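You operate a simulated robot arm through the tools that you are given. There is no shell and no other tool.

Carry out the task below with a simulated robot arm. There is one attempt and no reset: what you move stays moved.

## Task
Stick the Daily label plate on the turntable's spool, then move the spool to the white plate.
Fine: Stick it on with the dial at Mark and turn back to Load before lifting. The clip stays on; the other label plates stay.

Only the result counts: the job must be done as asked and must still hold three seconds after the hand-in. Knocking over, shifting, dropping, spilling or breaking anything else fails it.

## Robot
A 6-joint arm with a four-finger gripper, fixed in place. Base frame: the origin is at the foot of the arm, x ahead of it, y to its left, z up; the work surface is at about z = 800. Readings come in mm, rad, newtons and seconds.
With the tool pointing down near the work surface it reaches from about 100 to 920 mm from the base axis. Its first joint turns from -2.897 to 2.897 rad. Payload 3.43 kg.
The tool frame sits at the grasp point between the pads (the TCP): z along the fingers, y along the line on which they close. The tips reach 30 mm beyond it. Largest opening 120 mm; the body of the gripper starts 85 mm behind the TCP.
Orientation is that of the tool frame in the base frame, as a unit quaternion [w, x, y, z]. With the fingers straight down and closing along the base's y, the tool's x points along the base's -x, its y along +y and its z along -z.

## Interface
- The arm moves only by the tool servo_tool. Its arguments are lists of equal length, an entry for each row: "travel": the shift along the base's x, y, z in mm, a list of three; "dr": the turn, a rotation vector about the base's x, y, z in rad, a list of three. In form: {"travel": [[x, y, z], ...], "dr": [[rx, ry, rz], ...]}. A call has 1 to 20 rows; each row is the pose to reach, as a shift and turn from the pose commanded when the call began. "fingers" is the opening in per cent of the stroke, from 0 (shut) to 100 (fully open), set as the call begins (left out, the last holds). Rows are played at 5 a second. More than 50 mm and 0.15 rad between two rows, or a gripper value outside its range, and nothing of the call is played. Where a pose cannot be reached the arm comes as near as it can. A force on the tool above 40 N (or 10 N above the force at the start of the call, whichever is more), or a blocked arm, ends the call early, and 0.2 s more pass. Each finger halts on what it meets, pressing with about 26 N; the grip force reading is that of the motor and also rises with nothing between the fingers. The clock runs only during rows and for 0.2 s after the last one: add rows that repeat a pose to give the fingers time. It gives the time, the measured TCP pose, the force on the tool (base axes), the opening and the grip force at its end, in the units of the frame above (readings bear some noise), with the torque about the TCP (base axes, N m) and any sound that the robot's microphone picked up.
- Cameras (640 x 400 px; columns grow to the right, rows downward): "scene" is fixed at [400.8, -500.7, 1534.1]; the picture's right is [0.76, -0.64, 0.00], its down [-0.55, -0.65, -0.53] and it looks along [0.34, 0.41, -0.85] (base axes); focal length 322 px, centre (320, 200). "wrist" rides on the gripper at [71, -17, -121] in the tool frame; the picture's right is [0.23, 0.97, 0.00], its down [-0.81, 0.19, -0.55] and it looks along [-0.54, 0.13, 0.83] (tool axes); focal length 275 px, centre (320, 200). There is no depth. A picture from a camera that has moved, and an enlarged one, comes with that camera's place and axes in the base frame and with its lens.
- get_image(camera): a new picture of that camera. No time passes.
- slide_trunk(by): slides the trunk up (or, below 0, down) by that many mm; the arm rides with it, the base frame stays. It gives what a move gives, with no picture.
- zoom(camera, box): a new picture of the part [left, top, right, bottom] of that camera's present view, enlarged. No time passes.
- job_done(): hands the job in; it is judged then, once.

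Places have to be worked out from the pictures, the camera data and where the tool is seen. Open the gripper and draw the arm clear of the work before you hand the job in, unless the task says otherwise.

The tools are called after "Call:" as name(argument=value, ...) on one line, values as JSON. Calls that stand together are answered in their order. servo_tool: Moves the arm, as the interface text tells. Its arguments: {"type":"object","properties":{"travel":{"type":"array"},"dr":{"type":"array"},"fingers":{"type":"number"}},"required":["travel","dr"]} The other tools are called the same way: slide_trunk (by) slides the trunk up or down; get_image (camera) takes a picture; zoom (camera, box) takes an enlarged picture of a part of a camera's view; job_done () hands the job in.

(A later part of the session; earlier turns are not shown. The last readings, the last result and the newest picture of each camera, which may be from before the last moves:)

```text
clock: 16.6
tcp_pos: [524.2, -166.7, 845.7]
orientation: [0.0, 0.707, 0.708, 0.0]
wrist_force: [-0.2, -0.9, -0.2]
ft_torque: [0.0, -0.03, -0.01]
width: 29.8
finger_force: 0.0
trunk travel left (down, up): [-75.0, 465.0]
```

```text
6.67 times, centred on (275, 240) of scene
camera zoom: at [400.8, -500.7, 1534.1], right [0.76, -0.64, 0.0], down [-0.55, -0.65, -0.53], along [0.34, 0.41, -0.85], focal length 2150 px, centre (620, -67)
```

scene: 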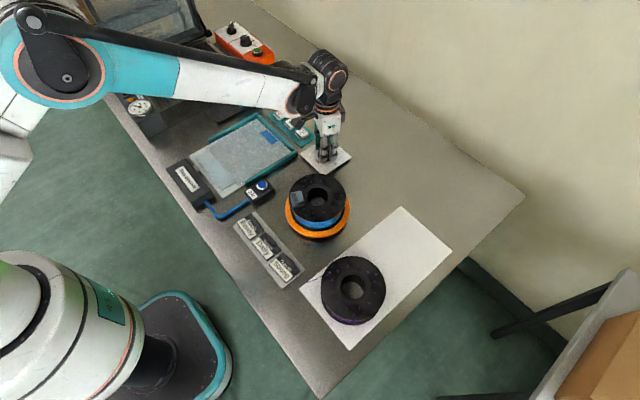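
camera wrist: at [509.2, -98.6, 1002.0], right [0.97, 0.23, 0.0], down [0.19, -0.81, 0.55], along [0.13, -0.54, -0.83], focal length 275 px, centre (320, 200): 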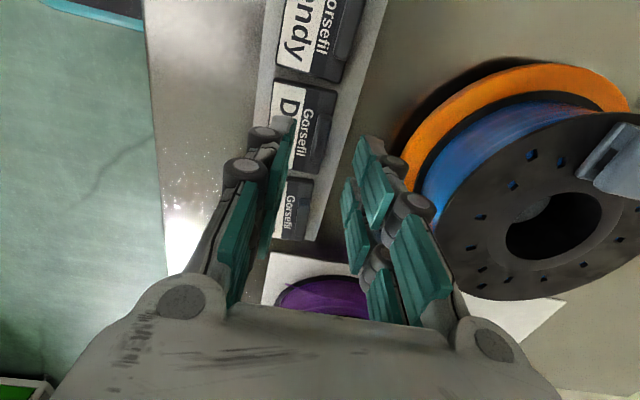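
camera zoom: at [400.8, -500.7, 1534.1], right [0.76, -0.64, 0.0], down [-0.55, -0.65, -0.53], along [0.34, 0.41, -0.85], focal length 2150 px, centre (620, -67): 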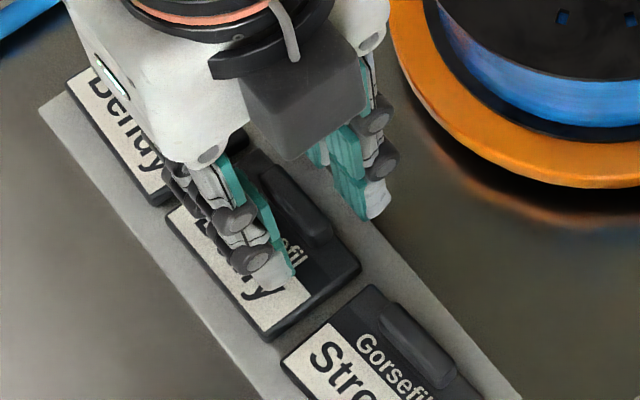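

The ridge lies centred between the fingers. Closing on it.

Call:
servo_tool(travel=[[0, 0, 0], [0, 0, 0], [0, 0, 0]], dr=[[0, 0, 0], [0, 0, 0], [0, 0, 0]], fingers=0)

Call:
zoom(camera="wrist", box=[250, 80, 390, 220])

Call:
zoom(camera="scene", box=[245, 210, 305, 270])

```text
clock: 17.4
tcp_pos: [525.3, -166.1, 845.9]
orientation: [0.001, 0.706, 0.708, 0.0]
wrist_force: [-0.1, -1.1, -0.5]
ft_torque: [0.01, -0.01, 0.03]
width: 9.1
finger_force: 26.0
trunk travel left (down, up): [-75.0, 465.0]
```

```text
2.86 times, centred on (320, 150) of wrist
camera zoom: at [509.0, -95.1, 964.5], right [0.97, 0.23, 0.0], down [0.19, -0.81, 0.55], along [0.13, -0.54, -0.83], focal length 786 px, centre (320, 343)
```

zoom: 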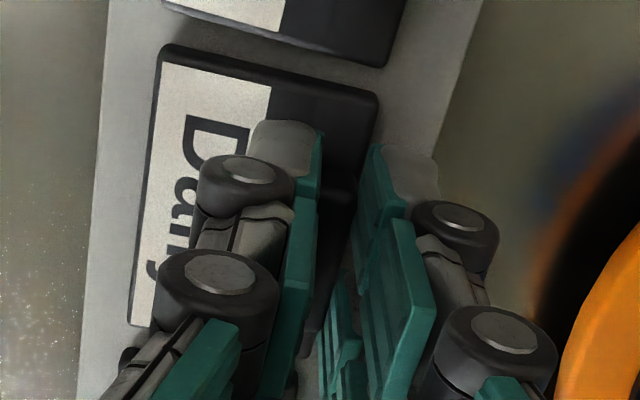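

```text
6.67 times, centred on (275, 240) of scene
camera zoom: at [400.8, -500.7, 1534.1], right [0.76, -0.64, 0.0], down [-0.55, -0.65, -0.53], along [0.34, 0.41, -0.85], focal length 2150 px, centre (620, -67)
```

zoom: 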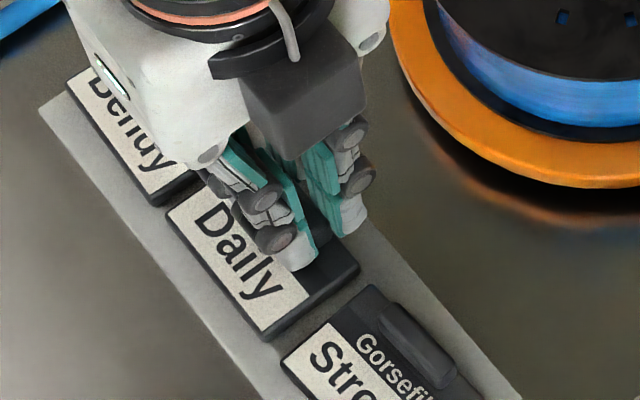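

Gripped the ridge (9.1 mm). I lift gently and check that only the Daily plate comes along.

Call:
servo_tool(travel=[[0, 0, 5], [0, 0, 15], [0, 0, 40], [0, 0, 40]], dr=[[0, 0, 0], [0, 0, 0], [0, 0, 0], [0, 0, 0]])

Call:
get_image(camera="wrist")

Call:
zoom(camera="scene", box=[230, 190, 310, 290])

```text
clock: 18.4
tcp_pos: [524.4, -167.7, 884.2]
orientation: [-0.001, 0.707, 0.707, 0.001]
wrist_force: [-0.5, -0.1, -0.6]
ft_torque: [-0.04, 0.01, 0.0]
width: 8.9
finger_force: 26.5
trunk travel left (down, up): [-75.0, 465.0]
```

```text
taken
camera wrist: at [508.3, -95.9, 1004.2], right [0.97, 0.23, 0.0], down [0.19, -0.81, 0.55], along [0.13, -0.54, -0.83], focal length 275 px, centre (320, 200)
```

wrist: 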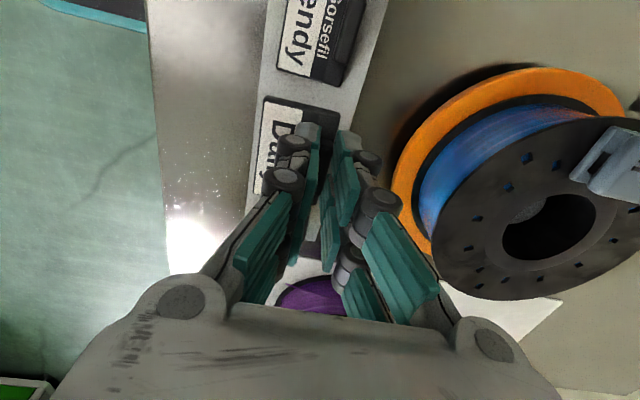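

```text
4.00 times, centred on (270, 240) of scene
camera zoom: at [400.8, -500.7, 1534.1], right [0.76, -0.64, 0.0], down [-0.55, -0.65, -0.53], along [0.34, 0.41, -0.85], focal length 1290 px, centre (520, 40)
```

zoom: 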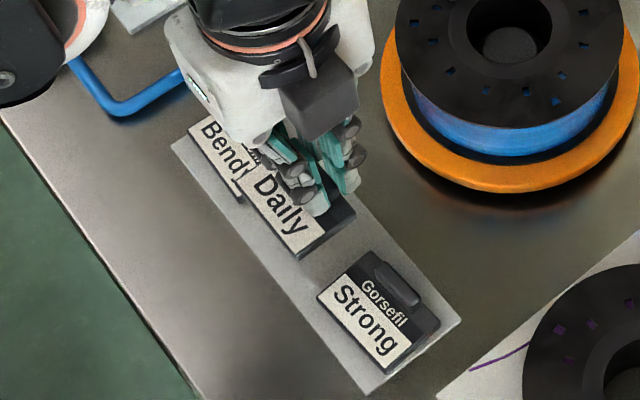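

The plate came up cleanly; neighbours stayed. I raise further above the spool level and inspect the flange surface before placing.

Call:
servo_tool(travel=[[0, 0, 40], [0, 0, 76], [0, 0, 76]], dr=[[0, 0, 0], [0, 0, 0], [0, 0, 0]])

Call:
get_image(camera="wrist")

Call:
zoom(camera="wrist", box=[380, 30, 610, 250])

Call:
zoom(camera="scene", box=[280, 165, 360, 245])

Call:
zoom(camera="scene", box=[230, 170, 310, 270])

```text
clock: 19.2
tcp_pos: [522.6, -165.2, 961.5]
orientation: [-0.001, 0.706, 0.708, 0.0]
wrist_force: [-0.5, 0.3, -0.4]
ft_torque: [0.01, 0.01, -0.02]
width: 9.1
finger_force: 26.1
trunk travel left (down, up): [-75.0, 465.0]
```

```text
taken
camera wrist: at [507.6, -94.9, 1081.7], right [0.97, 0.23, 0.0], down [0.19, -0.81, 0.55], along [0.13, -0.54, -0.83], focal length 275 px, centre (320, 200)
```

wrist: 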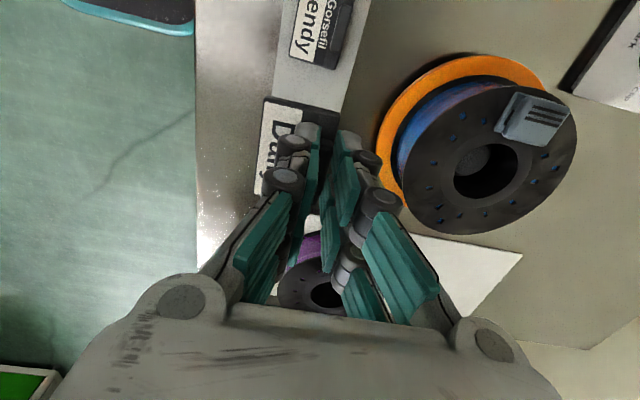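

```text
1.82 times, centred on (495, 140) of wrist
camera zoom: at [507.6, -94.9, 1081.7], right [0.97, 0.23, 0.0], down [0.19, -0.81, 0.55], along [0.13, -0.54, -0.83], focal length 500 px, centre (2, 309)
```

zoom: 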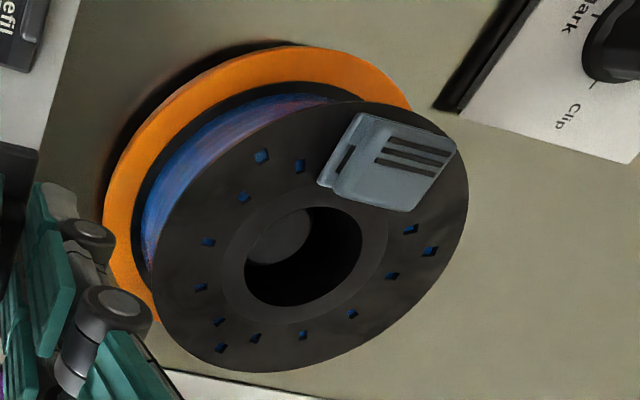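

```text
5.00 times, centred on (320, 205) of scene
camera zoom: at [400.8, -500.7, 1534.1], right [0.76, -0.64, 0.0], down [-0.55, -0.65, -0.53], along [0.34, 0.41, -0.85], focal length 1612 px, centre (320, 175)
```

zoom: 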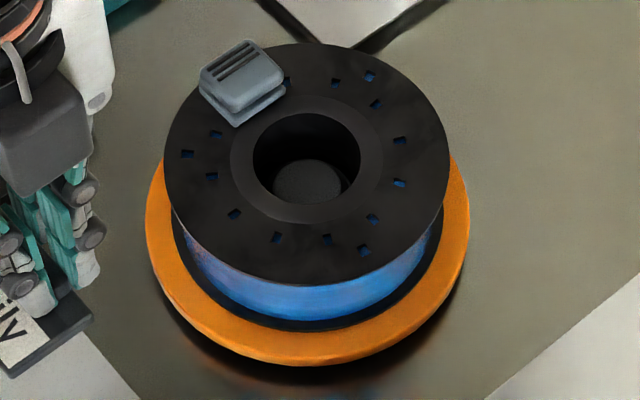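

```text
4.00 times, centred on (270, 220) of scene
camera zoom: at [400.8, -500.7, 1534.1], right [0.76, -0.64, 0.0], down [-0.55, -0.65, -0.53], along [0.34, 0.41, -0.85], focal length 1290 px, centre (520, 120)
```

zoom: 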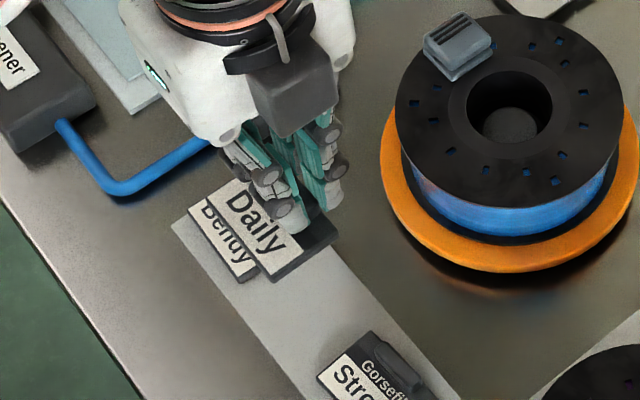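

The flange is flat with the clip on the +y side, leaving the -x side free (the same station where the clip was put). I move the plate over there: TCP to about [637.5, -168.5], still high.

Call:
servo_tool(travel=[[38, -1, 0], [76, -2, 0], [113, -2.2, 0], [113, -2.2, -20], [113, -2.2, -20]], dr=[[0, 0, 0], [0, 0, 0], [0, 0, 0], [0, 0, 0], [0, 0, 0]])

Call:
get_image(camera="wrist")

Call:
zoom(camera="scene", box=[270, 150, 370, 250])

```text
clock: 20.4
tcp_pos: [635.1, -168.6, 941.2]
orientation: [-0.001, 0.706, 0.708, 0.0]
wrist_force: [-0.5, 0.4, -0.4]
ft_torque: [0.0, 0.0, 0.02]
width: 8.9
finger_force: 25.5
trunk travel left (down, up): [-75.0, 465.0]
```

```text
taken
camera wrist: at [619.5, -97.7, 1060.8], right [0.97, 0.23, 0.0], down [0.19, -0.81, 0.55], along [0.13, -0.54, -0.83], focal length 275 px, centre (320, 200)
```

wrist: 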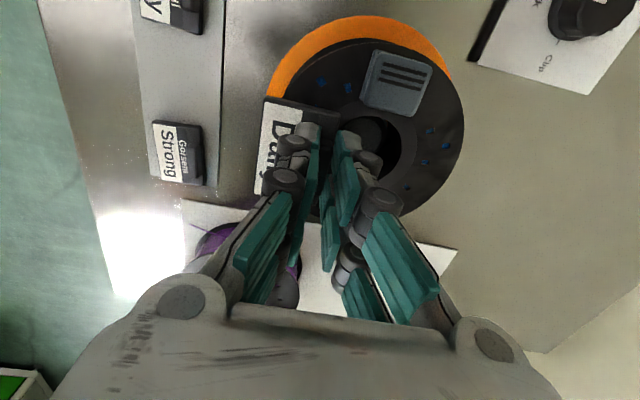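

```text
4.00 times, centred on (320, 200) of scene
camera zoom: at [400.8, -500.7, 1534.1], right [0.76, -0.64, 0.0], down [-0.55, -0.65, -0.53], along [0.34, 0.41, -0.85], focal length 1290 px, centre (320, 200)
```

zoom: 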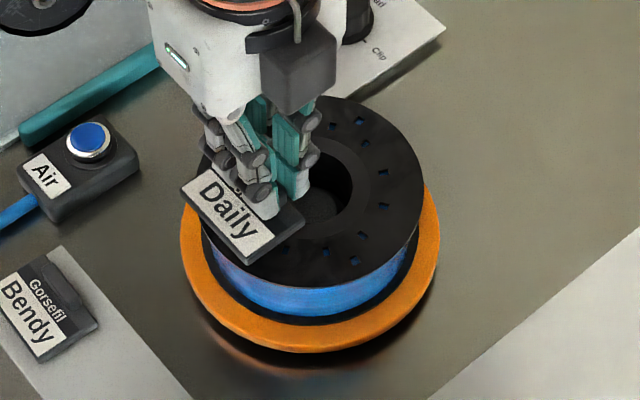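

The plate hovers over the flange's -x side with about r = 28–71 coverage. I shift 1.5 mm inward and lower toward the flange.

Call:
servo_tool(travel=[[1.5, 0, -10], [1.5, 0, -20], [1.5, 0, -24], [1.5, 0, -24]], dr=[[0, 0, 0], [0, 0, 0], [0, 0, 0], [0, 0, 0]])

Call:
get_image(camera="wrist")

Call:
zoom(camera="scene", box=[280, 160, 360, 240])

```text
clock: 21.4
tcp_pos: [639.1, -168.8, 917.4]
orientation: [0.0, 0.707, 0.708, 0.0]
wrist_force: [0.1, 0.7, 0.3]
ft_torque: [-0.01, 0.01, 0.03]
width: 9.0
finger_force: 25.9
trunk travel left (down, up): [-75.0, 465.0]
```

```text
taken
camera wrist: at [622.7, -97.3, 1036.6], right [0.97, 0.23, 0.0], down [0.19, -0.81, 0.55], along [0.13, -0.54, -0.83], focal length 275 px, centre (320, 200)
```

wrist: 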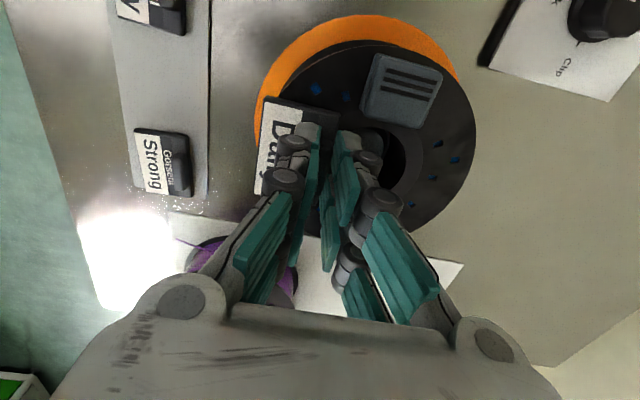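

```text
5.00 times, centred on (320, 200) of scene
camera zoom: at [400.8, -500.7, 1534.1], right [0.76, -0.64, 0.0], down [-0.55, -0.65, -0.53], along [0.34, 0.41, -0.85], focal length 1612 px, centre (320, 200)
```

zoom: 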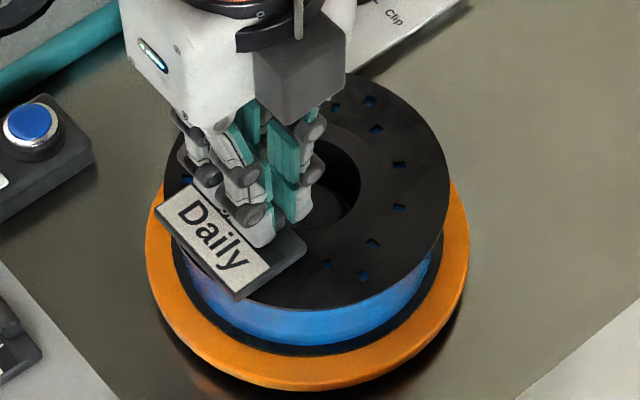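

Scene triangulation gives plate x ≈ 603–644.5, y ≈ -201…-139.5, i.e. centred radially on the flange ring. I lower in small steps until contact.

Call:
servo_tool(travel=[[0, 0, -2], [0, 0, -4], [0, 0, -4]], dr=[[0, 0, 0], [0, 0, 0], [0, 0, 0]])

Call:
zoom(camera="scene", box=[290, 175, 350, 235])

```text
clock: 22.2
tcp_pos: [636.8, -169.0, 913.3]
orientation: [0.0, 0.707, 0.707, 0.0]
wrist_force: [-0.3, 0.8, 4.4]
ft_torque: [0.03, 0.0, -0.02]
width: 8.9
finger_force: 25.4
trunk travel left (down, up): [-75.0, 465.0]
```

```text
6.67 times, centred on (320, 205) of scene
camera zoom: at [400.8, -500.7, 1534.1], right [0.76, -0.64, 0.0], down [-0.55, -0.65, -0.53], along [0.34, 0.41, -0.85], focal length 2150 px, centre (320, 167)
```

zoom: 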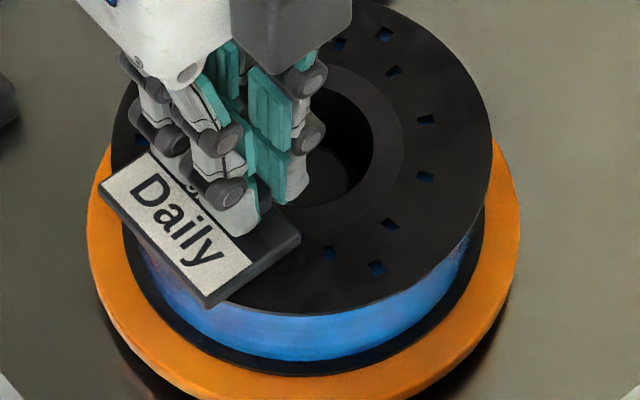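

Contact: 4.4 N upward at TCP z ≈ 913. I press a little more so it sticks.

Call:
servo_tool(travel=[[0, 0, -0.7], [0, 0, -1.2], [0, 0, -1.2], [0, 0, -1.2]], dr=[[0, 0, 0], [0, 0, 0], [0, 0, 0], [0, 0, 0]])

Call:
zoom(camera="wrist", box=[230, 10, 490, 240])

```text
clock: 23.2
tcp_pos: [636.3, -168.5, 913.1]
orientation: [0.001, 0.707, 0.708, 0.001]
wrist_force: [-5.4, -1.9, 20.0]
ft_torque: [-0.16, 0.1, 0.02]
width: 8.8
finger_force: 25.5
trunk travel left (down, up): [-75.0, 465.0]
```

```text
1.74 times, centred on (360, 125) of wrist
camera zoom: at [621.2, -97.2, 1032.6], right [0.97, 0.23, 0.0], down [0.19, -0.81, 0.55], along [0.13, -0.54, -0.83], focal length 479 px, centre (250, 330)
```

zoom: 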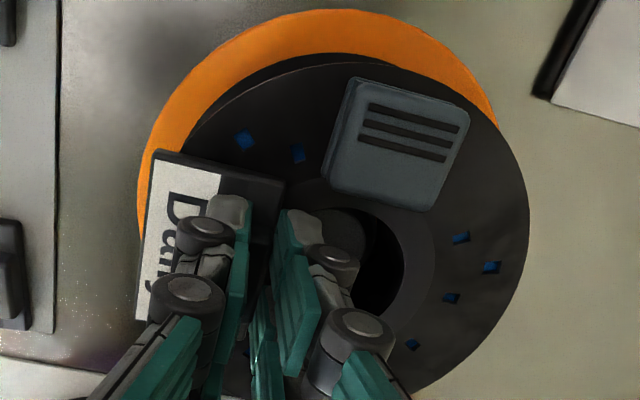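

Pressed with 20 N. Now I open the fingers a little to release the ridge, then rise straight up.

Call:
servo_tool(travel=[[0, 0, 0.7], [0, 0, 0.7], [0, 0, 0.7]], dr=[[0, 0, 0], [0, 0, 0], [0, 0, 0]], fingers=22)

Call:
zoom(camera="wrist", box=[230, 10, 490, 240])

Call:
zoom(camera="scene", box=[290, 175, 350, 235])

```text
clock: 24.0
tcp_pos: [638.3, -168.6, 912.7]
orientation: [0.0, 0.706, 0.708, -0.001]
wrist_force: [0.7, 0.8, -0.6]
ft_torque: [0.02, 0.0, 0.02]
width: 26.5
finger_force: 0.0
trunk travel left (down, up): [-75.0, 465.0]
```

```text
1.74 times, centred on (360, 125) of wrist
camera zoom: at [622.5, -97.5, 1032.0], right [0.97, 0.23, 0.0], down [0.19, -0.81, 0.55], along [0.13, -0.54, -0.83], focal length 479 px, centre (250, 330)
```

zoom: 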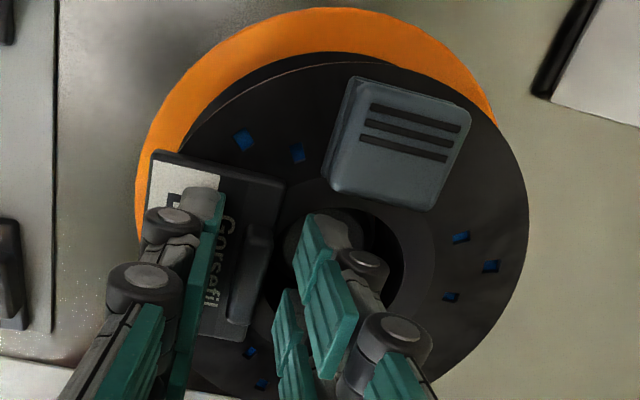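

```text
6.67 times, centred on (320, 205) of scene
camera zoom: at [400.8, -500.7, 1534.1], right [0.76, -0.64, 0.0], down [-0.55, -0.65, -0.53], along [0.34, 0.41, -0.85], focal length 2150 px, centre (320, 167)
```

zoom: 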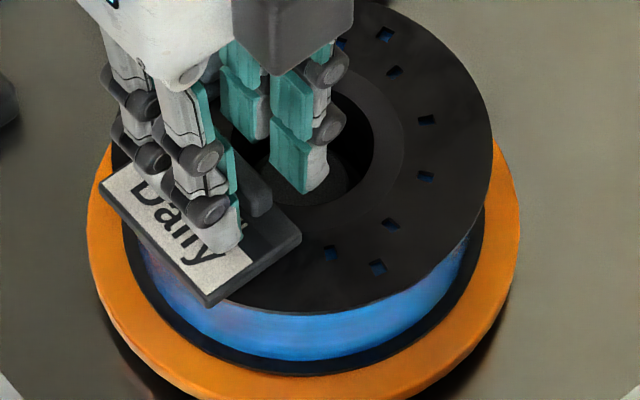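

Released and the plate lies flat. I rise straight up.

Call:
servo_tool(travel=[[0, 0, 10], [0, 0, 40], [0, 0, 70], [0, 0, 70]], dr=[[0, 0, 0], [0, 0, 0], [0, 0, 0], [0, 0, 0]])

Call:
get_image(camera="wrist")

Call:
zoom(camera="scene", box=[270, 130, 370, 250])

```text
clock: 25.0
tcp_pos: [638.1, -168.7, 982.2]
orientation: [0.0, 0.706, 0.708, 0.001]
wrist_force: [0.0, 0.8, -1.1]
ft_torque: [0.0, -0.03, 0.01]
width: 26.1
finger_force: 0.0
trunk travel left (down, up): [-75.0, 465.0]
```

```text
taken
camera wrist: at [622.9, -97.6, 1101.5], right [0.97, 0.23, 0.0], down [0.19, -0.81, 0.55], along [0.13, -0.54, -0.83], focal length 275 px, centre (320, 200)
```

wrist: 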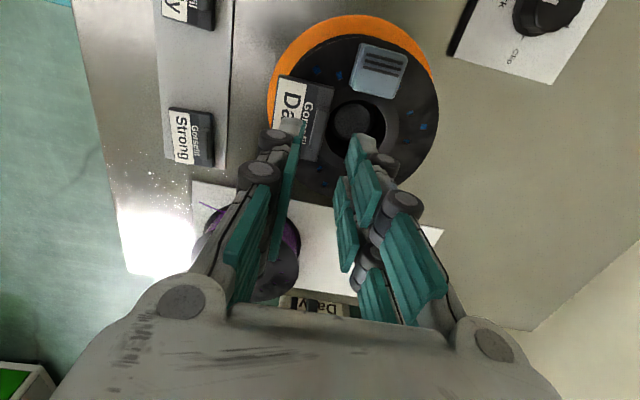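

```text
3.33 times, centred on (320, 190) of scene
camera zoom: at [400.8, -500.7, 1534.1], right [0.76, -0.64, 0.0], down [-0.55, -0.65, -0.53], along [0.34, 0.41, -0.85], focal length 1075 px, centre (320, 233)
```

zoom: 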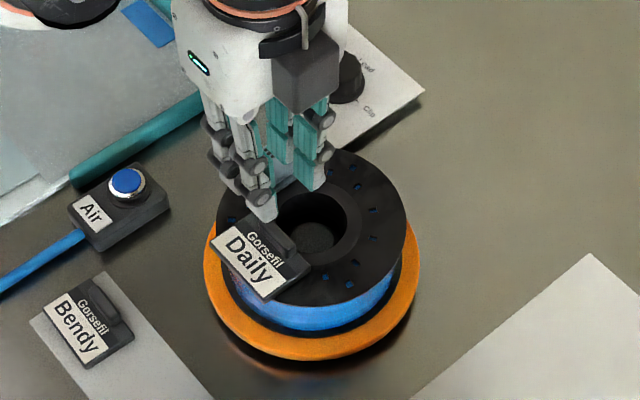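

The label plate looks flat on the flange with its text outward. Quick zoom to confirm, and to refine the bore location.

Call:
zoom(camera="wrist", box=[250, 10, 450, 210])

```text
2.00 times, centred on (350, 110) of wrist
camera zoom: at [622.9, -97.6, 1101.5], right [0.97, 0.23, 0.0], down [0.19, -0.81, 0.55], along [0.13, -0.54, -0.83], focal length 551 px, centre (260, 380)
```

zoom: 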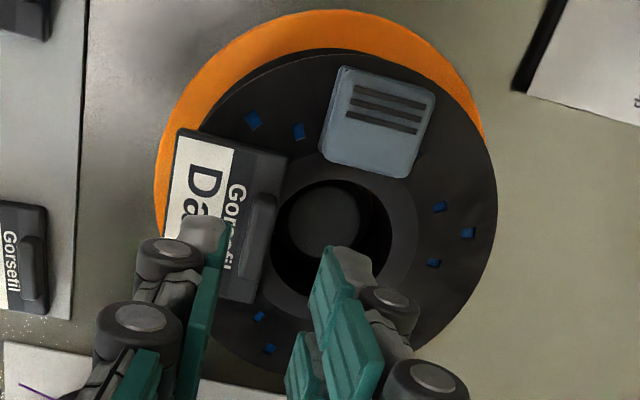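

The label is on, and the bore centre again resolves to [671, -169]; inside it a spindle (~34 mm wide) tops out about 25 mm below the flange. Now back to the dial: I retrace to the earlier dial grasp pose and descend partway.

Call:
servo_tool(travel=[[35, 25, 0], [70, 50, 0], [105, 75, 0], [140, 100, 0], [166, 123.7, 0], [166, 123.7, -45], [166, 123.7, -92], [166, 123.7, -92]], dr=[[0, 0, 0], [0, 0, 0], [0, 0, 0], [0, 0, 0], [0, 0, 0], [0, 0, 0], [0, 0, 0], [0, 0, 0]], fingers=60)

Call:
get_image(camera="wrist")

Call:
zoom(camera="scene", box=[275, 120, 365, 250])

```text
clock: 26.8
tcp_pos: [803.8, -44.7, 891.5]
orientation: [0.0, 0.707, 0.708, 0.0]
wrist_force: [0.1, 0.5, -0.2]
ft_torque: [-0.03, 0.03, 0.01]
width: 71.6
finger_force: 0.1
trunk travel left (down, up): [-75.0, 465.0]
```

```text
taken
camera wrist: at [788.4, 25.7, 1010.0], right [0.97, 0.23, 0.0], down [0.19, -0.81, 0.55], along [0.13, -0.54, -0.83], focal length 275 px, centre (320, 200)
```

wrist: 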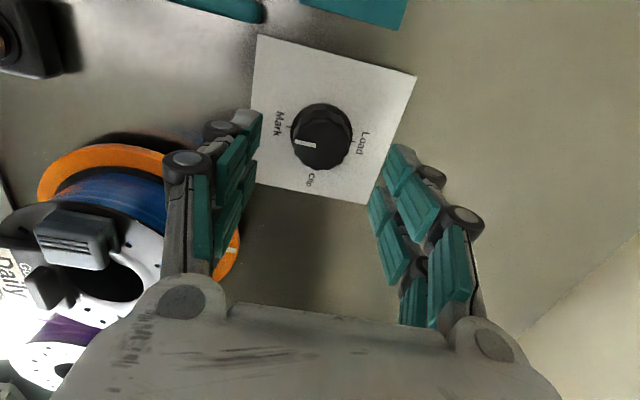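

```text
3.08 times, centred on (320, 185) of scene
camera zoom: at [400.8, -500.7, 1534.1], right [0.76, -0.64, 0.0], down [-0.55, -0.65, -0.53], along [0.34, 0.41, -0.85], focal length 992 px, centre (320, 246)
```

zoom: 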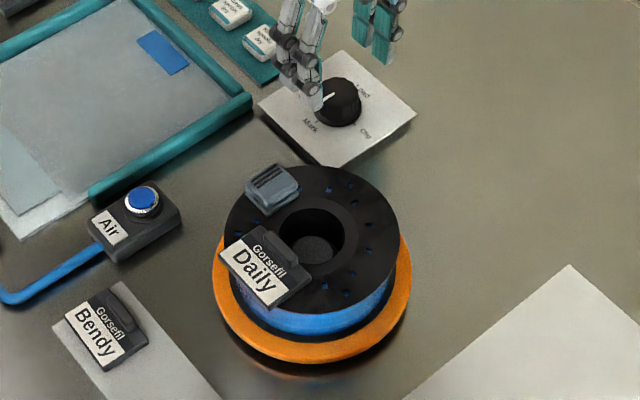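

The knob is centred below the fingers, dial still at Mark and the label flat on the spool. I descend and grip the knob.

Call:
servo_tool(travel=[[0, 0, -22], [0, 0, -44], [0, 0, -44]], dr=[[0, 0, 0], [0, 0, 0], [0, 0, 0]])

Call:
servo_tool(travel=[[0, 0, 0], [0, 0, 0], [0, 0, 0]], dr=[[0, 0, 0], [0, 0, 0], [0, 0, 0]], fingers=0)

Call:
get_image(camera="wrist")

```text
clock: 27.6
tcp_pos: [805.9, -45.3, 846.5]
orientation: [0.0, 0.706, 0.708, 0.0]
wrist_force: [0.4, -1.2, 0.1]
ft_torque: [-0.01, 0.0, -0.02]
width: 72.0
finger_force: 0.0
trunk travel left (down, up): [-75.0, 465.0]
```

```text
clock: 28.4
tcp_pos: [805.5, -44.2, 846.6]
orientation: [0.0, 0.707, 0.707, 0.0]
wrist_force: [-4.4, 0.9, 1.0]
ft_torque: [0.01, 0.2, 0.09]
width: 37.2
finger_force: 45.5
trunk travel left (down, up): [-75.0, 465.0]
```

```text
taken
camera wrist: at [789.3, 25.6, 966.5], right [0.97, 0.23, 0.0], down [0.19, -0.81, 0.55], along [0.13, -0.54, -0.83], focal length 275 px, centre (320, 200)
```

wrist: 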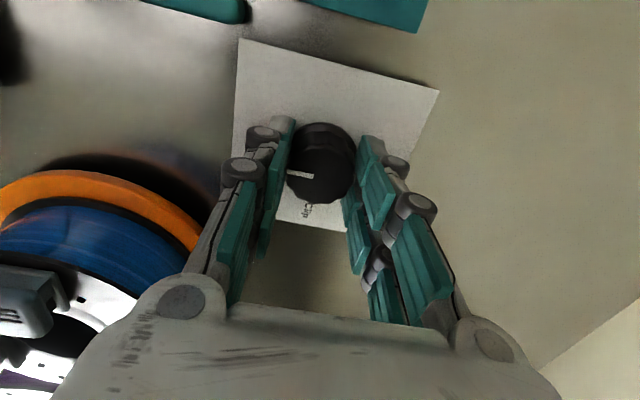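

Knob gripped. Turning counter-clockwise in chunks, first +0.70 rad.

Call:
servo_tool(travel=[[-0.2, 0, 0], [-0.2, 0, 0], [-0.2, 0, 0], [-0.2, 0, 0], [-0.2, 0, 0], [-0.2, 0, 0]], dr=[[0, 0, 0.14], [0, 0, 0.28], [0, 0, 0.42], [0, 0, 0.56], [0, 0, 0.7], [0, 0, 0.7]])

Call:
zoom(camera="scene", box=[275, 120, 365, 250])

```text
clock: 29.8
tcp_pos: [806.7, -44.9, 847.4]
orientation: [0.001, 0.421, 0.907, 0.0]
wrist_force: [20.5, -2.6, 20.8]
ft_torque: [0.33, -0.45, 0.0]
width: 37.1
finger_force: 45.0
trunk travel left (down, up): [-75.0, 465.0]
```

```text
3.08 times, centred on (320, 185) of scene
camera zoom: at [400.8, -500.7, 1534.1], right [0.76, -0.64, 0.0], down [-0.55, -0.65, -0.53], along [0.34, 0.41, -0.85], focal length 992 px, centre (320, 246)
```

zoom: 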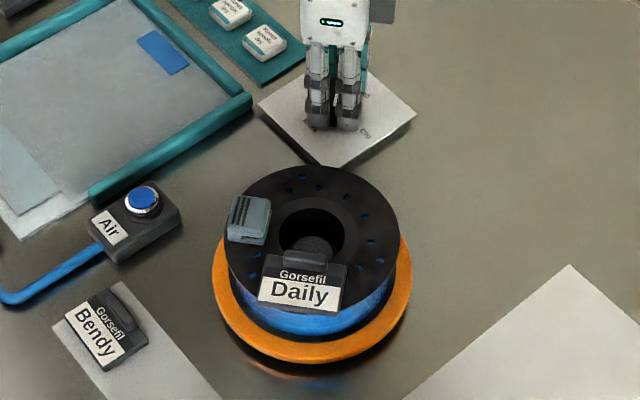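

The label rides along with the spool. Forces of ~20 N along x and z: I relieve by +1.1 mm x, +0.8 mm z and continue turning.

Call:
servo_tool(travel=[[1.1, 0, 0.8], [1.1, 0, 0.8], [1.0, 0, 0.7], [0.8, 0, 0.6], [0.6, 0, 0.5], [0.4, 0, 0.4], [0.4, 0, 0.4]], dr=[[0, 0, 0], [0, 0, 0.14], [0, 0, 0.28], [0, 0, 0.42], [0, 0, 0.56], [0, 0, 0.7], [0, 0, 0.7]])

Call:
zoom(camera="scene", box=[275, 120, 365, 250])

```text
clock: 31.4
tcp_pos: [805.5, -44.6, 846.4]
orientation: [0.001, 0.084, 0.996, 0.0]
wrist_force: [28.3, -6.7, 21.0]
ft_torque: [-0.14, -0.83, 0.04]
width: 37.1
finger_force: 45.6
trunk travel left (down, up): [-75.0, 465.0]
```

```text
3.08 times, centred on (320, 185) of scene
camera zoom: at [400.8, -500.7, 1534.1], right [0.76, -0.64, 0.0], down [-0.55, -0.65, -0.53], along [0.34, 0.41, -0.85], focal length 992 px, centre (320, 246)
```

zoom: 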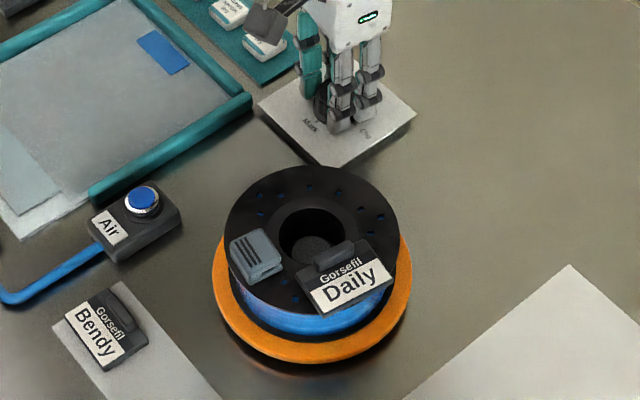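

Still on track (yaw ≈ -0.17). I relieve the x and z force (+1.4, +1 mm) before turning on.

Call:
servo_tool(travel=[[1.4, -0.4, 1.0], [1.4, -0.4, 1.0]], dr=[[0, 0, 0], [0, 0, 0]])

```text
clock: 32.0
tcp_pos: [804.8, -44.8, 846.3]
orientation: [0.0, 0.085, 0.996, 0.0]
wrist_force: [8.2, -6.6, 3.1]
ft_torque: [-0.4, -1.25, -0.01]
width: 37.1
finger_force: 45.1
trunk travel left (down, up): [-75.0, 465.0]
```

Force is down to ~11 N. I go on with another +0.56 rad.

Call:
servo_tool(travel=[[0.4, -0.3, 0.2], [0.6, -0.4, 0.3], [0.8, -0.4, 0.4], [1.0, -0.4, 0.5], [1.0, -0.4, 0.5]], dr=[[0, 0, 0.14], [0, 0, 0.28], [0, 0, 0.42], [0, 0, 0.56], [0, 0, 0.56]])

Call:
zoom(camera="scene", box=[275, 120, 365, 250])

```text
clock: 33.1
tcp_pos: [806.1, -43.7, 848.0]
orientation: [-0.003, -0.193, 0.981, 0.001]
wrist_force: [-4.9, 0.0, -8.7]
ft_torque: [0.28, -0.89, 0.01]
width: 37.0
finger_force: 45.0
trunk travel left (down, up): [-75.0, 465.0]
stopped in row 5: the force on the tool passed its limit at 41 N (the readings are from after the stop); the commanded pose is now the measured one
```

```text
3.08 times, centred on (320, 185) of scene
camera zoom: at [400.8, -500.7, 1534.1], right [0.76, -0.64, 0.0], down [-0.55, -0.65, -0.53], along [0.34, 0.41, -0.85], focal length 992 px, centre (320, 246)
```

zoom: 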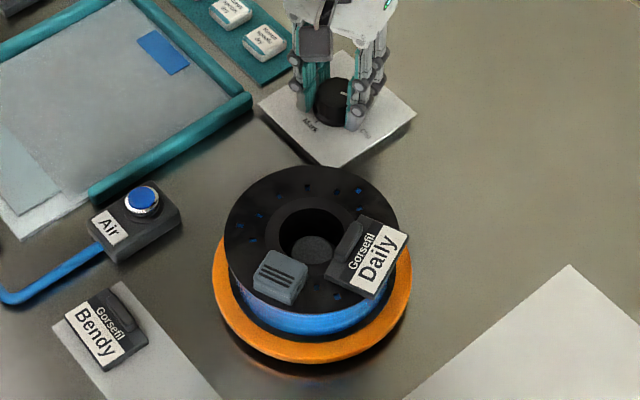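

The force limit tripped with the knob at about 1.96 rad of the 3.14 needed. I release the knob to relax the accumulated friction force, and look.

Call:
servo_tool(travel=[[0, 0, 0], [0, 0, 0], [0, 0, 0]], dr=[[0, 0, 0], [0, 0, 0], [0, 0, 0]], fingers=50)

Call:
get_image(camera="wrist")

Call:
zoom(camera="wrist", box=[240, 80, 400, 240])

```text
clock: 33.9
tcp_pos: [805.3, -45.2, 848.1]
orientation: [-0.001, -0.192, 0.981, 0.001]
wrist_force: [0.0, -0.4, 0.4]
ft_torque: [-0.01, 0.03, 0.02]
width: 59.8
finger_force: 0.0
trunk travel left (down, up): [-75.0, 465.0]
```

```text
taken
camera wrist: at [747.8, -88.0, 967.5], right [-0.58, 0.81, 0.0], down [0.68, 0.48, 0.55], along [0.45, 0.32, -0.84], focal length 275 px, centre (320, 200)
```

wrist: 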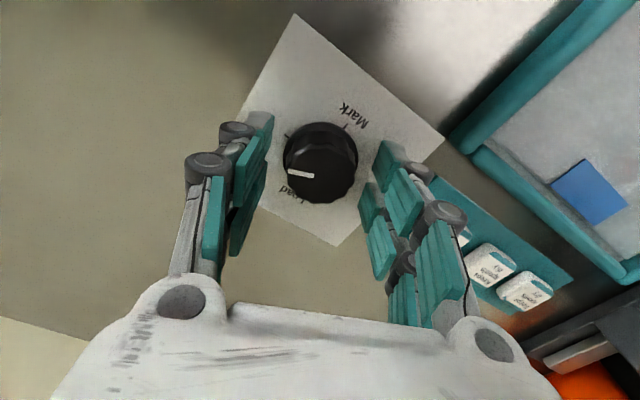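

```text
2.50 times, centred on (320, 160) of wrist
camera zoom: at [747.8, -88.0, 967.5], right [-0.58, 0.81, 0.0], down [0.68, 0.48, 0.55], along [0.45, 0.32, -0.84], focal length 688 px, centre (320, 300)
```

zoom: 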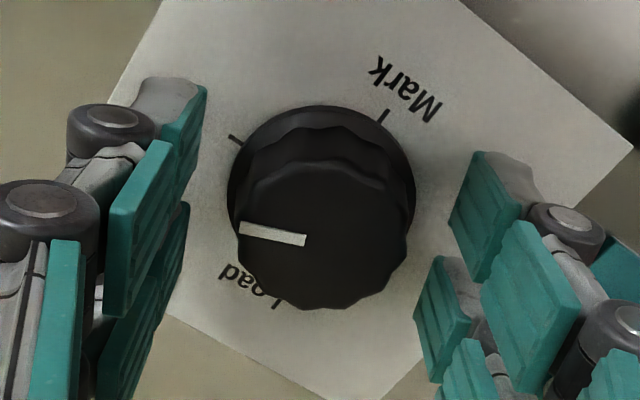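

The knob didn't slip (its pointer still points at the same finger) and is within ~1 mm of the TCP. I recentre by [0.6, 1.0] mm, regrip and continue.

Call:
servo_tool(travel=[[0.6, 1.0, -0.5], [0.6, 1.0, -0.5]], dr=[[0, 0, 0], [0, 0, 0]])

Call:
servo_tool(travel=[[0, 0, 0], [0, 0, 0], [0, 0, 0]], dr=[[0, 0, 0], [0, 0, 0], [0, 0, 0]], fingers=0)

Call:
servo_tool(travel=[[0, 0, 0], [0, 0, 0], [0, 0, 0], [0, 0, 0]], dr=[[0, 0, 0.13], [0, 0, 0.26], [0, 0, 0.39], [0, 0, 0.39]])

```text
clock: 34.5
tcp_pos: [806.4, -44.1, 847.5]
orientation: [-0.003, -0.192, 0.981, 0.001]
wrist_force: [-0.3, -0.2, 0.2]
ft_torque: [0.05, -0.03, 0.01]
width: 60.0
finger_force: 0.1
trunk travel left (down, up): [-75.0, 465.0]
```

```text
clock: 35.3
tcp_pos: [805.4, -45.5, 846.7]
orientation: [-0.002, -0.193, 0.981, 0.0]
wrist_force: [5.7, -3.3, 5.8]
ft_torque: [-0.17, -0.12, 0.03]
width: 37.0
finger_force: 45.0
trunk travel left (down, up): [-75.0, 465.0]
```

```text
clock: 36.3
tcp_pos: [805.3, -43.5, 848.1]
orientation: [-0.002, -0.379, 0.925, 0.001]
wrist_force: [8.0, -5.7, 11.1]
ft_torque: [-0.28, -0.15, 0.03]
width: 37.3
finger_force: 45.4
trunk travel left (down, up): [-75.0, 465.0]
```

Going well: yaw 0.78, force ~15 N. Continue another +0.40 with slight relief.

Call:
servo_tool(travel=[[0.4, -0.3, 0.5], [0.4, -0.3, 0.5], [0.4, -0.3, 0.5], [0.4, -0.3, 0.5]], dr=[[0, 0, 0.13], [0, 0, 0.26], [0, 0, 0.4], [0, 0, 0.4]])

Call:
get_image(camera="wrist")

Call:
zoom(camera="scene", box=[275, 120, 365, 250])

```text
clock: 37.3
tcp_pos: [805.6, -43.2, 847.7]
orientation: [-0.003, -0.556, 0.831, 0.0]
wrist_force: [-1.2, -6.1, -1.3]
ft_torque: [-0.22, 0.17, 0.03]
width: 37.2
finger_force: 45.1
trunk travel left (down, up): [-75.0, 465.0]
```

```text
taken
camera wrist: at [795.6, -116.5, 967.2], right [-0.99, 0.16, 0.0], down [0.13, 0.82, 0.55], along [0.08, 0.54, -0.84], focal length 275 px, centre (320, 200)
```

wrist: 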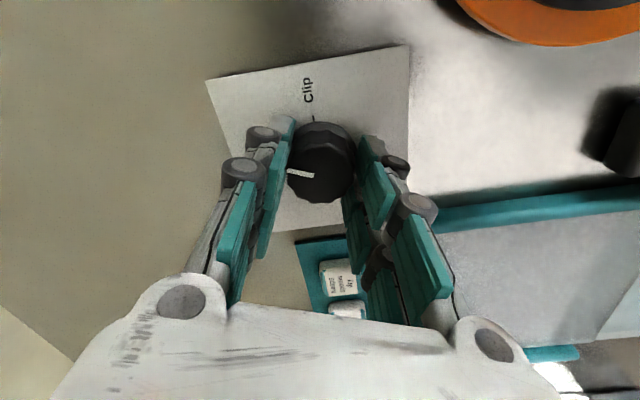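

```text
3.08 times, centred on (320, 185) of scene
camera zoom: at [400.8, -500.7, 1534.1], right [0.76, -0.64, 0.0], down [-0.55, -0.65, -0.53], along [0.34, 0.41, -0.85], focal length 992 px, centre (320, 246)
```

zoom: 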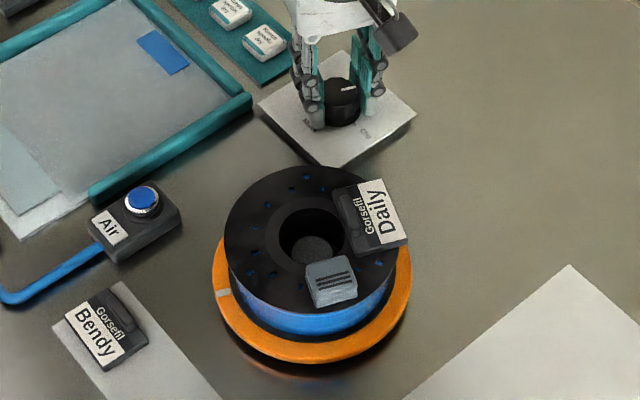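

Yaw 1.18; 0.39 rad to Load. Final chunk.

Call:
servo_tool(travel=[[0, -0.4, 0], [0, -0.4, 0], [0, -0.4, 0], [0, -0.4, 0], [0, -0.4, 0]], dr=[[0, 0, 0.13], [0, 0, 0.26], [0, 0, 0.391], [0, 0, 0.391], [0, 0, 0.391]])

Call:
get_image(camera="wrist")

Call:
zoom(camera="scene", box=[275, 120, 365, 250])

```text
clock: 38.5
tcp_pos: [804.9, -44.3, 848.1]
orientation: [0.003, 0.707, -0.707, 0.0]
wrist_force: [-20.0, 0.6, -10.4]
ft_torque: [-0.08, 0.61, -0.02]
width: 37.1
finger_force: 44.8
trunk travel left (down, up): [-75.0, 465.0]
```

```text
taken
camera wrist: at [823.7, -115.3, 967.2], right [-0.97, -0.23, 0.0], down [-0.19, 0.81, 0.55], along [-0.13, 0.54, -0.83], focal length 275 px, centre (320, 200)
```

wrist: 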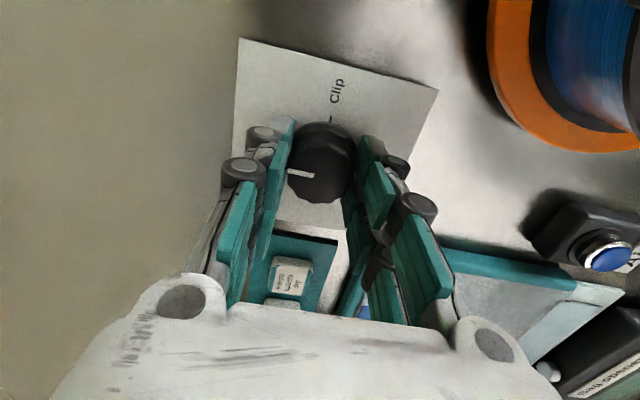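

```text
3.08 times, centred on (320, 185) of scene
camera zoom: at [400.8, -500.7, 1534.1], right [0.76, -0.64, 0.0], down [-0.55, -0.65, -0.53], along [0.34, 0.41, -0.85], focal length 992 px, centre (320, 246)
```

zoom: 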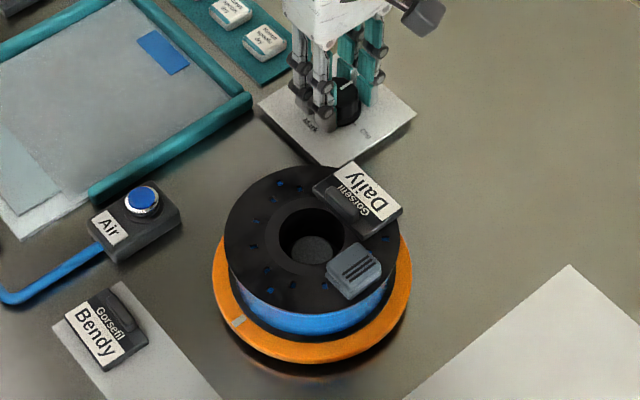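

Reached the Load angle (label now on the +x side, clip on -y). I release the knob and rise to check the dial.

Call:
servo_tool(travel=[[-0.5, 0, 0], [-0.5, 0, 0], [-0.5, 0, 25], [-0.5, 0, 70], [-0.5, 0, 110], [-0.5, 0, 110]], dr=[[0, 0, 0], [0, 0, 0], [0, 0, 0], [0, 0, 0], [0, 0, 0], [0, 0, 0]], fingers=60)

Call:
get_image(camera="wrist")

Call:
zoom(camera="wrist", box=[240, 20, 400, 180])

Call:
zoom(camera="scene", box=[275, 120, 365, 250])

Call:
zoom(camera="scene", box=[300, 130, 350, 170])

```text
clock: 39.9
tcp_pos: [805.7, -44.6, 959.5]
orientation: [-0.003, -0.707, 0.707, 0.0]
wrist_force: [-0.5, 0.7, 0.7]
ft_torque: [0.02, 0.01, 0.01]
width: 72.1
finger_force: 0.1
trunk travel left (down, up): [-75.0, 465.0]
```

```text
taken
camera wrist: at [824.0, -116.5, 1079.7], right [-0.97, -0.23, 0.0], down [-0.19, 0.81, 0.55], along [-0.13, 0.53, -0.84], focal length 275 px, centre (320, 200)
```

wrist: 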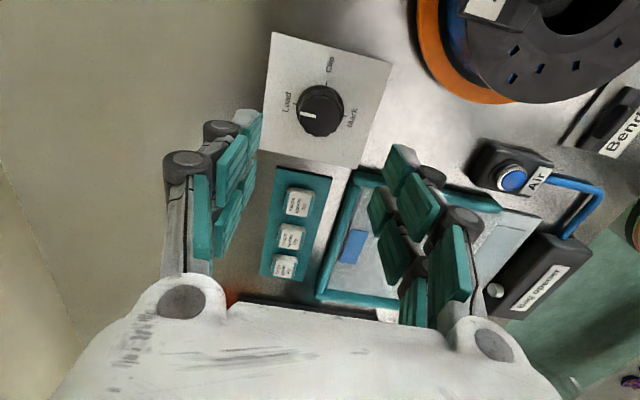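

```text
2.50 times, centred on (320, 100) of wrist
camera zoom: at [824.0, -116.5, 1079.7], right [-0.97, -0.23, 0.0], down [-0.19, 0.81, 0.55], along [-0.13, 0.53, -0.84], focal length 688 px, centre (320, 450)
```

zoom: 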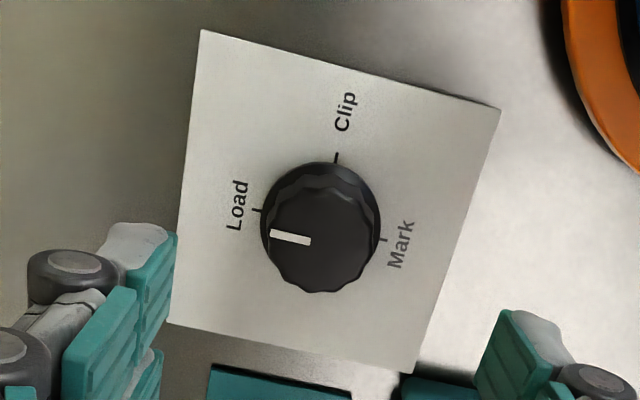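

```text
3.08 times, centred on (320, 185) of scene
camera zoom: at [400.8, -500.7, 1534.1], right [0.76, -0.64, 0.0], down [-0.55, -0.65, -0.53], along [0.34, 0.41, -0.85], focal length 992 px, centre (320, 246)
```

zoom: 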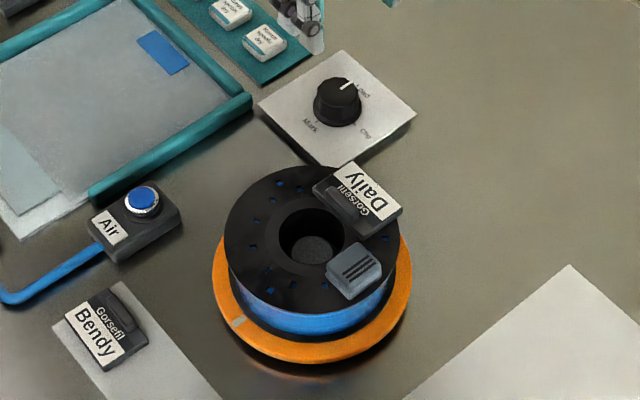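

```text
10.00 times, centred on (325, 150) of scene
camera zoom: at [400.8, -500.7, 1534.1], right [0.76, -0.64, 0.0], down [-0.55, -0.65, -0.53], along [0.34, 0.41, -0.85], focal length 3225 px, centre (270, 700)
```

zoom: 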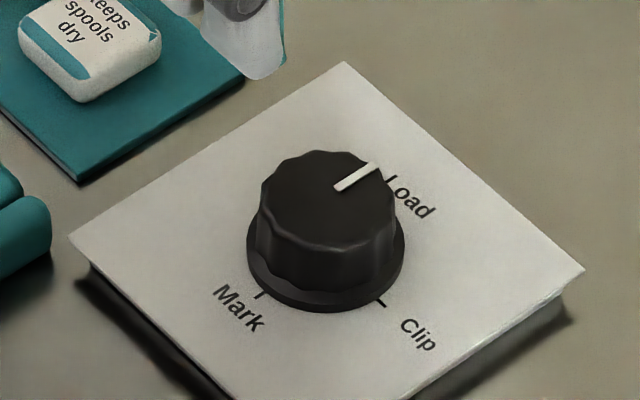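

The dial is at Load. Plan: grip the spool from inside its bore (fingers expanding along y, away from the label on +x and clear of the clip whose inner edge is at r ≈ 33). I move above the bore at [671, -169.5], turning the tool back to yaw 0, and close the fingers.

Call:
servo_tool(travel=[[-11, -10, 10], [-22, -21, 20], [-34, -31, 20], [-45, -42, 20], [-56, -52, 20], [-67, -62, 20], [-78, -73, 20], [-90, -83, 20], [-101, -94, 20], [-112, -104, 20], [-123, -114, 20], [-134, -125, 20], [-134, -125, 20]], dr=[[0, 0, -0.131], [0, 0, -0.262], [0, 0, -0.393], [0, 0, -0.524], [0, 0, -0.654], [0, 0, -0.785], [0, 0, -0.916], [0, 0, -1.047], [0, 0, -1.178], [0, 0, -1.309], [0, 0, -1.44], [0, 0, -1.571], [0, 0, -1.571]], fingers=5)

Call:
get_image(camera="wrist")

Call:
zoom(camera="wrist", box=[230, 50, 410, 230])

Call:
zoom(camera="scene", box=[270, 140, 370, 240])

```text
clock: 42.7
tcp_pos: [671.1, -169.5, 977.8]
orientation: [-0.002, 0.002, 1.0, 0.0]
wrist_force: [-0.7, -0.6, 0.3]
ft_torque: [0.0, 0.01, 0.0]
width: 5.8
finger_force: 0.2
trunk travel left (down, up): [-75.0, 465.0]
```

```text
taken
camera wrist: at [602.2, -186.4, 1097.0], right [-0.23, 0.97, 0.0], down [0.81, 0.19, 0.55], along [0.54, 0.13, -0.84], focal length 275 px, centre (320, 200)
```

wrist: 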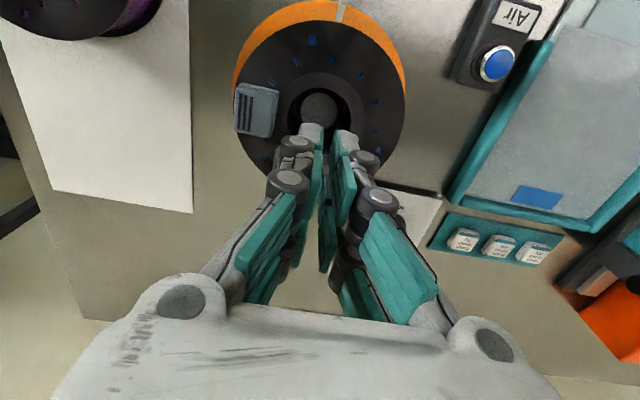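

```text
2.22 times, centred on (320, 140) of wrist
camera zoom: at [602.2, -186.4, 1097.0], right [-0.23, 0.97, 0.0], down [0.81, 0.19, 0.55], along [0.54, 0.13, -0.84], focal length 612 px, centre (320, 333)
```

zoom: 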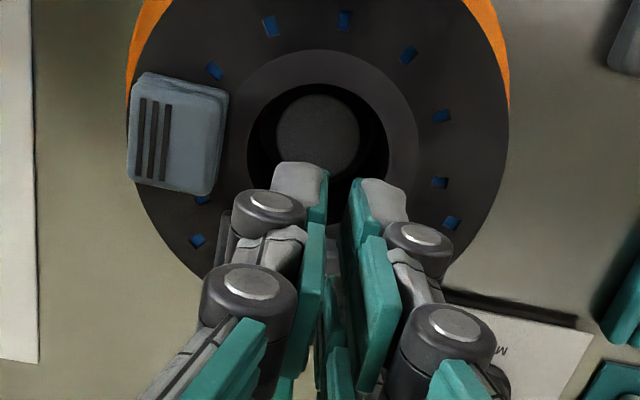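

```text
4.00 times, centred on (320, 190) of scene
camera zoom: at [400.8, -500.7, 1534.1], right [0.76, -0.64, 0.0], down [-0.55, -0.65, -0.53], along [0.34, 0.41, -0.85], focal length 1290 px, centre (320, 240)
```

zoom: 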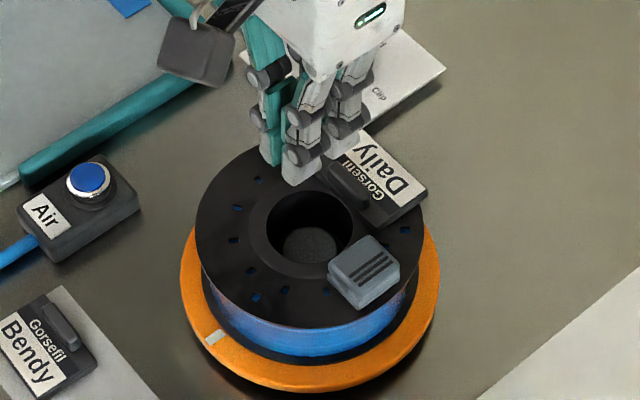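

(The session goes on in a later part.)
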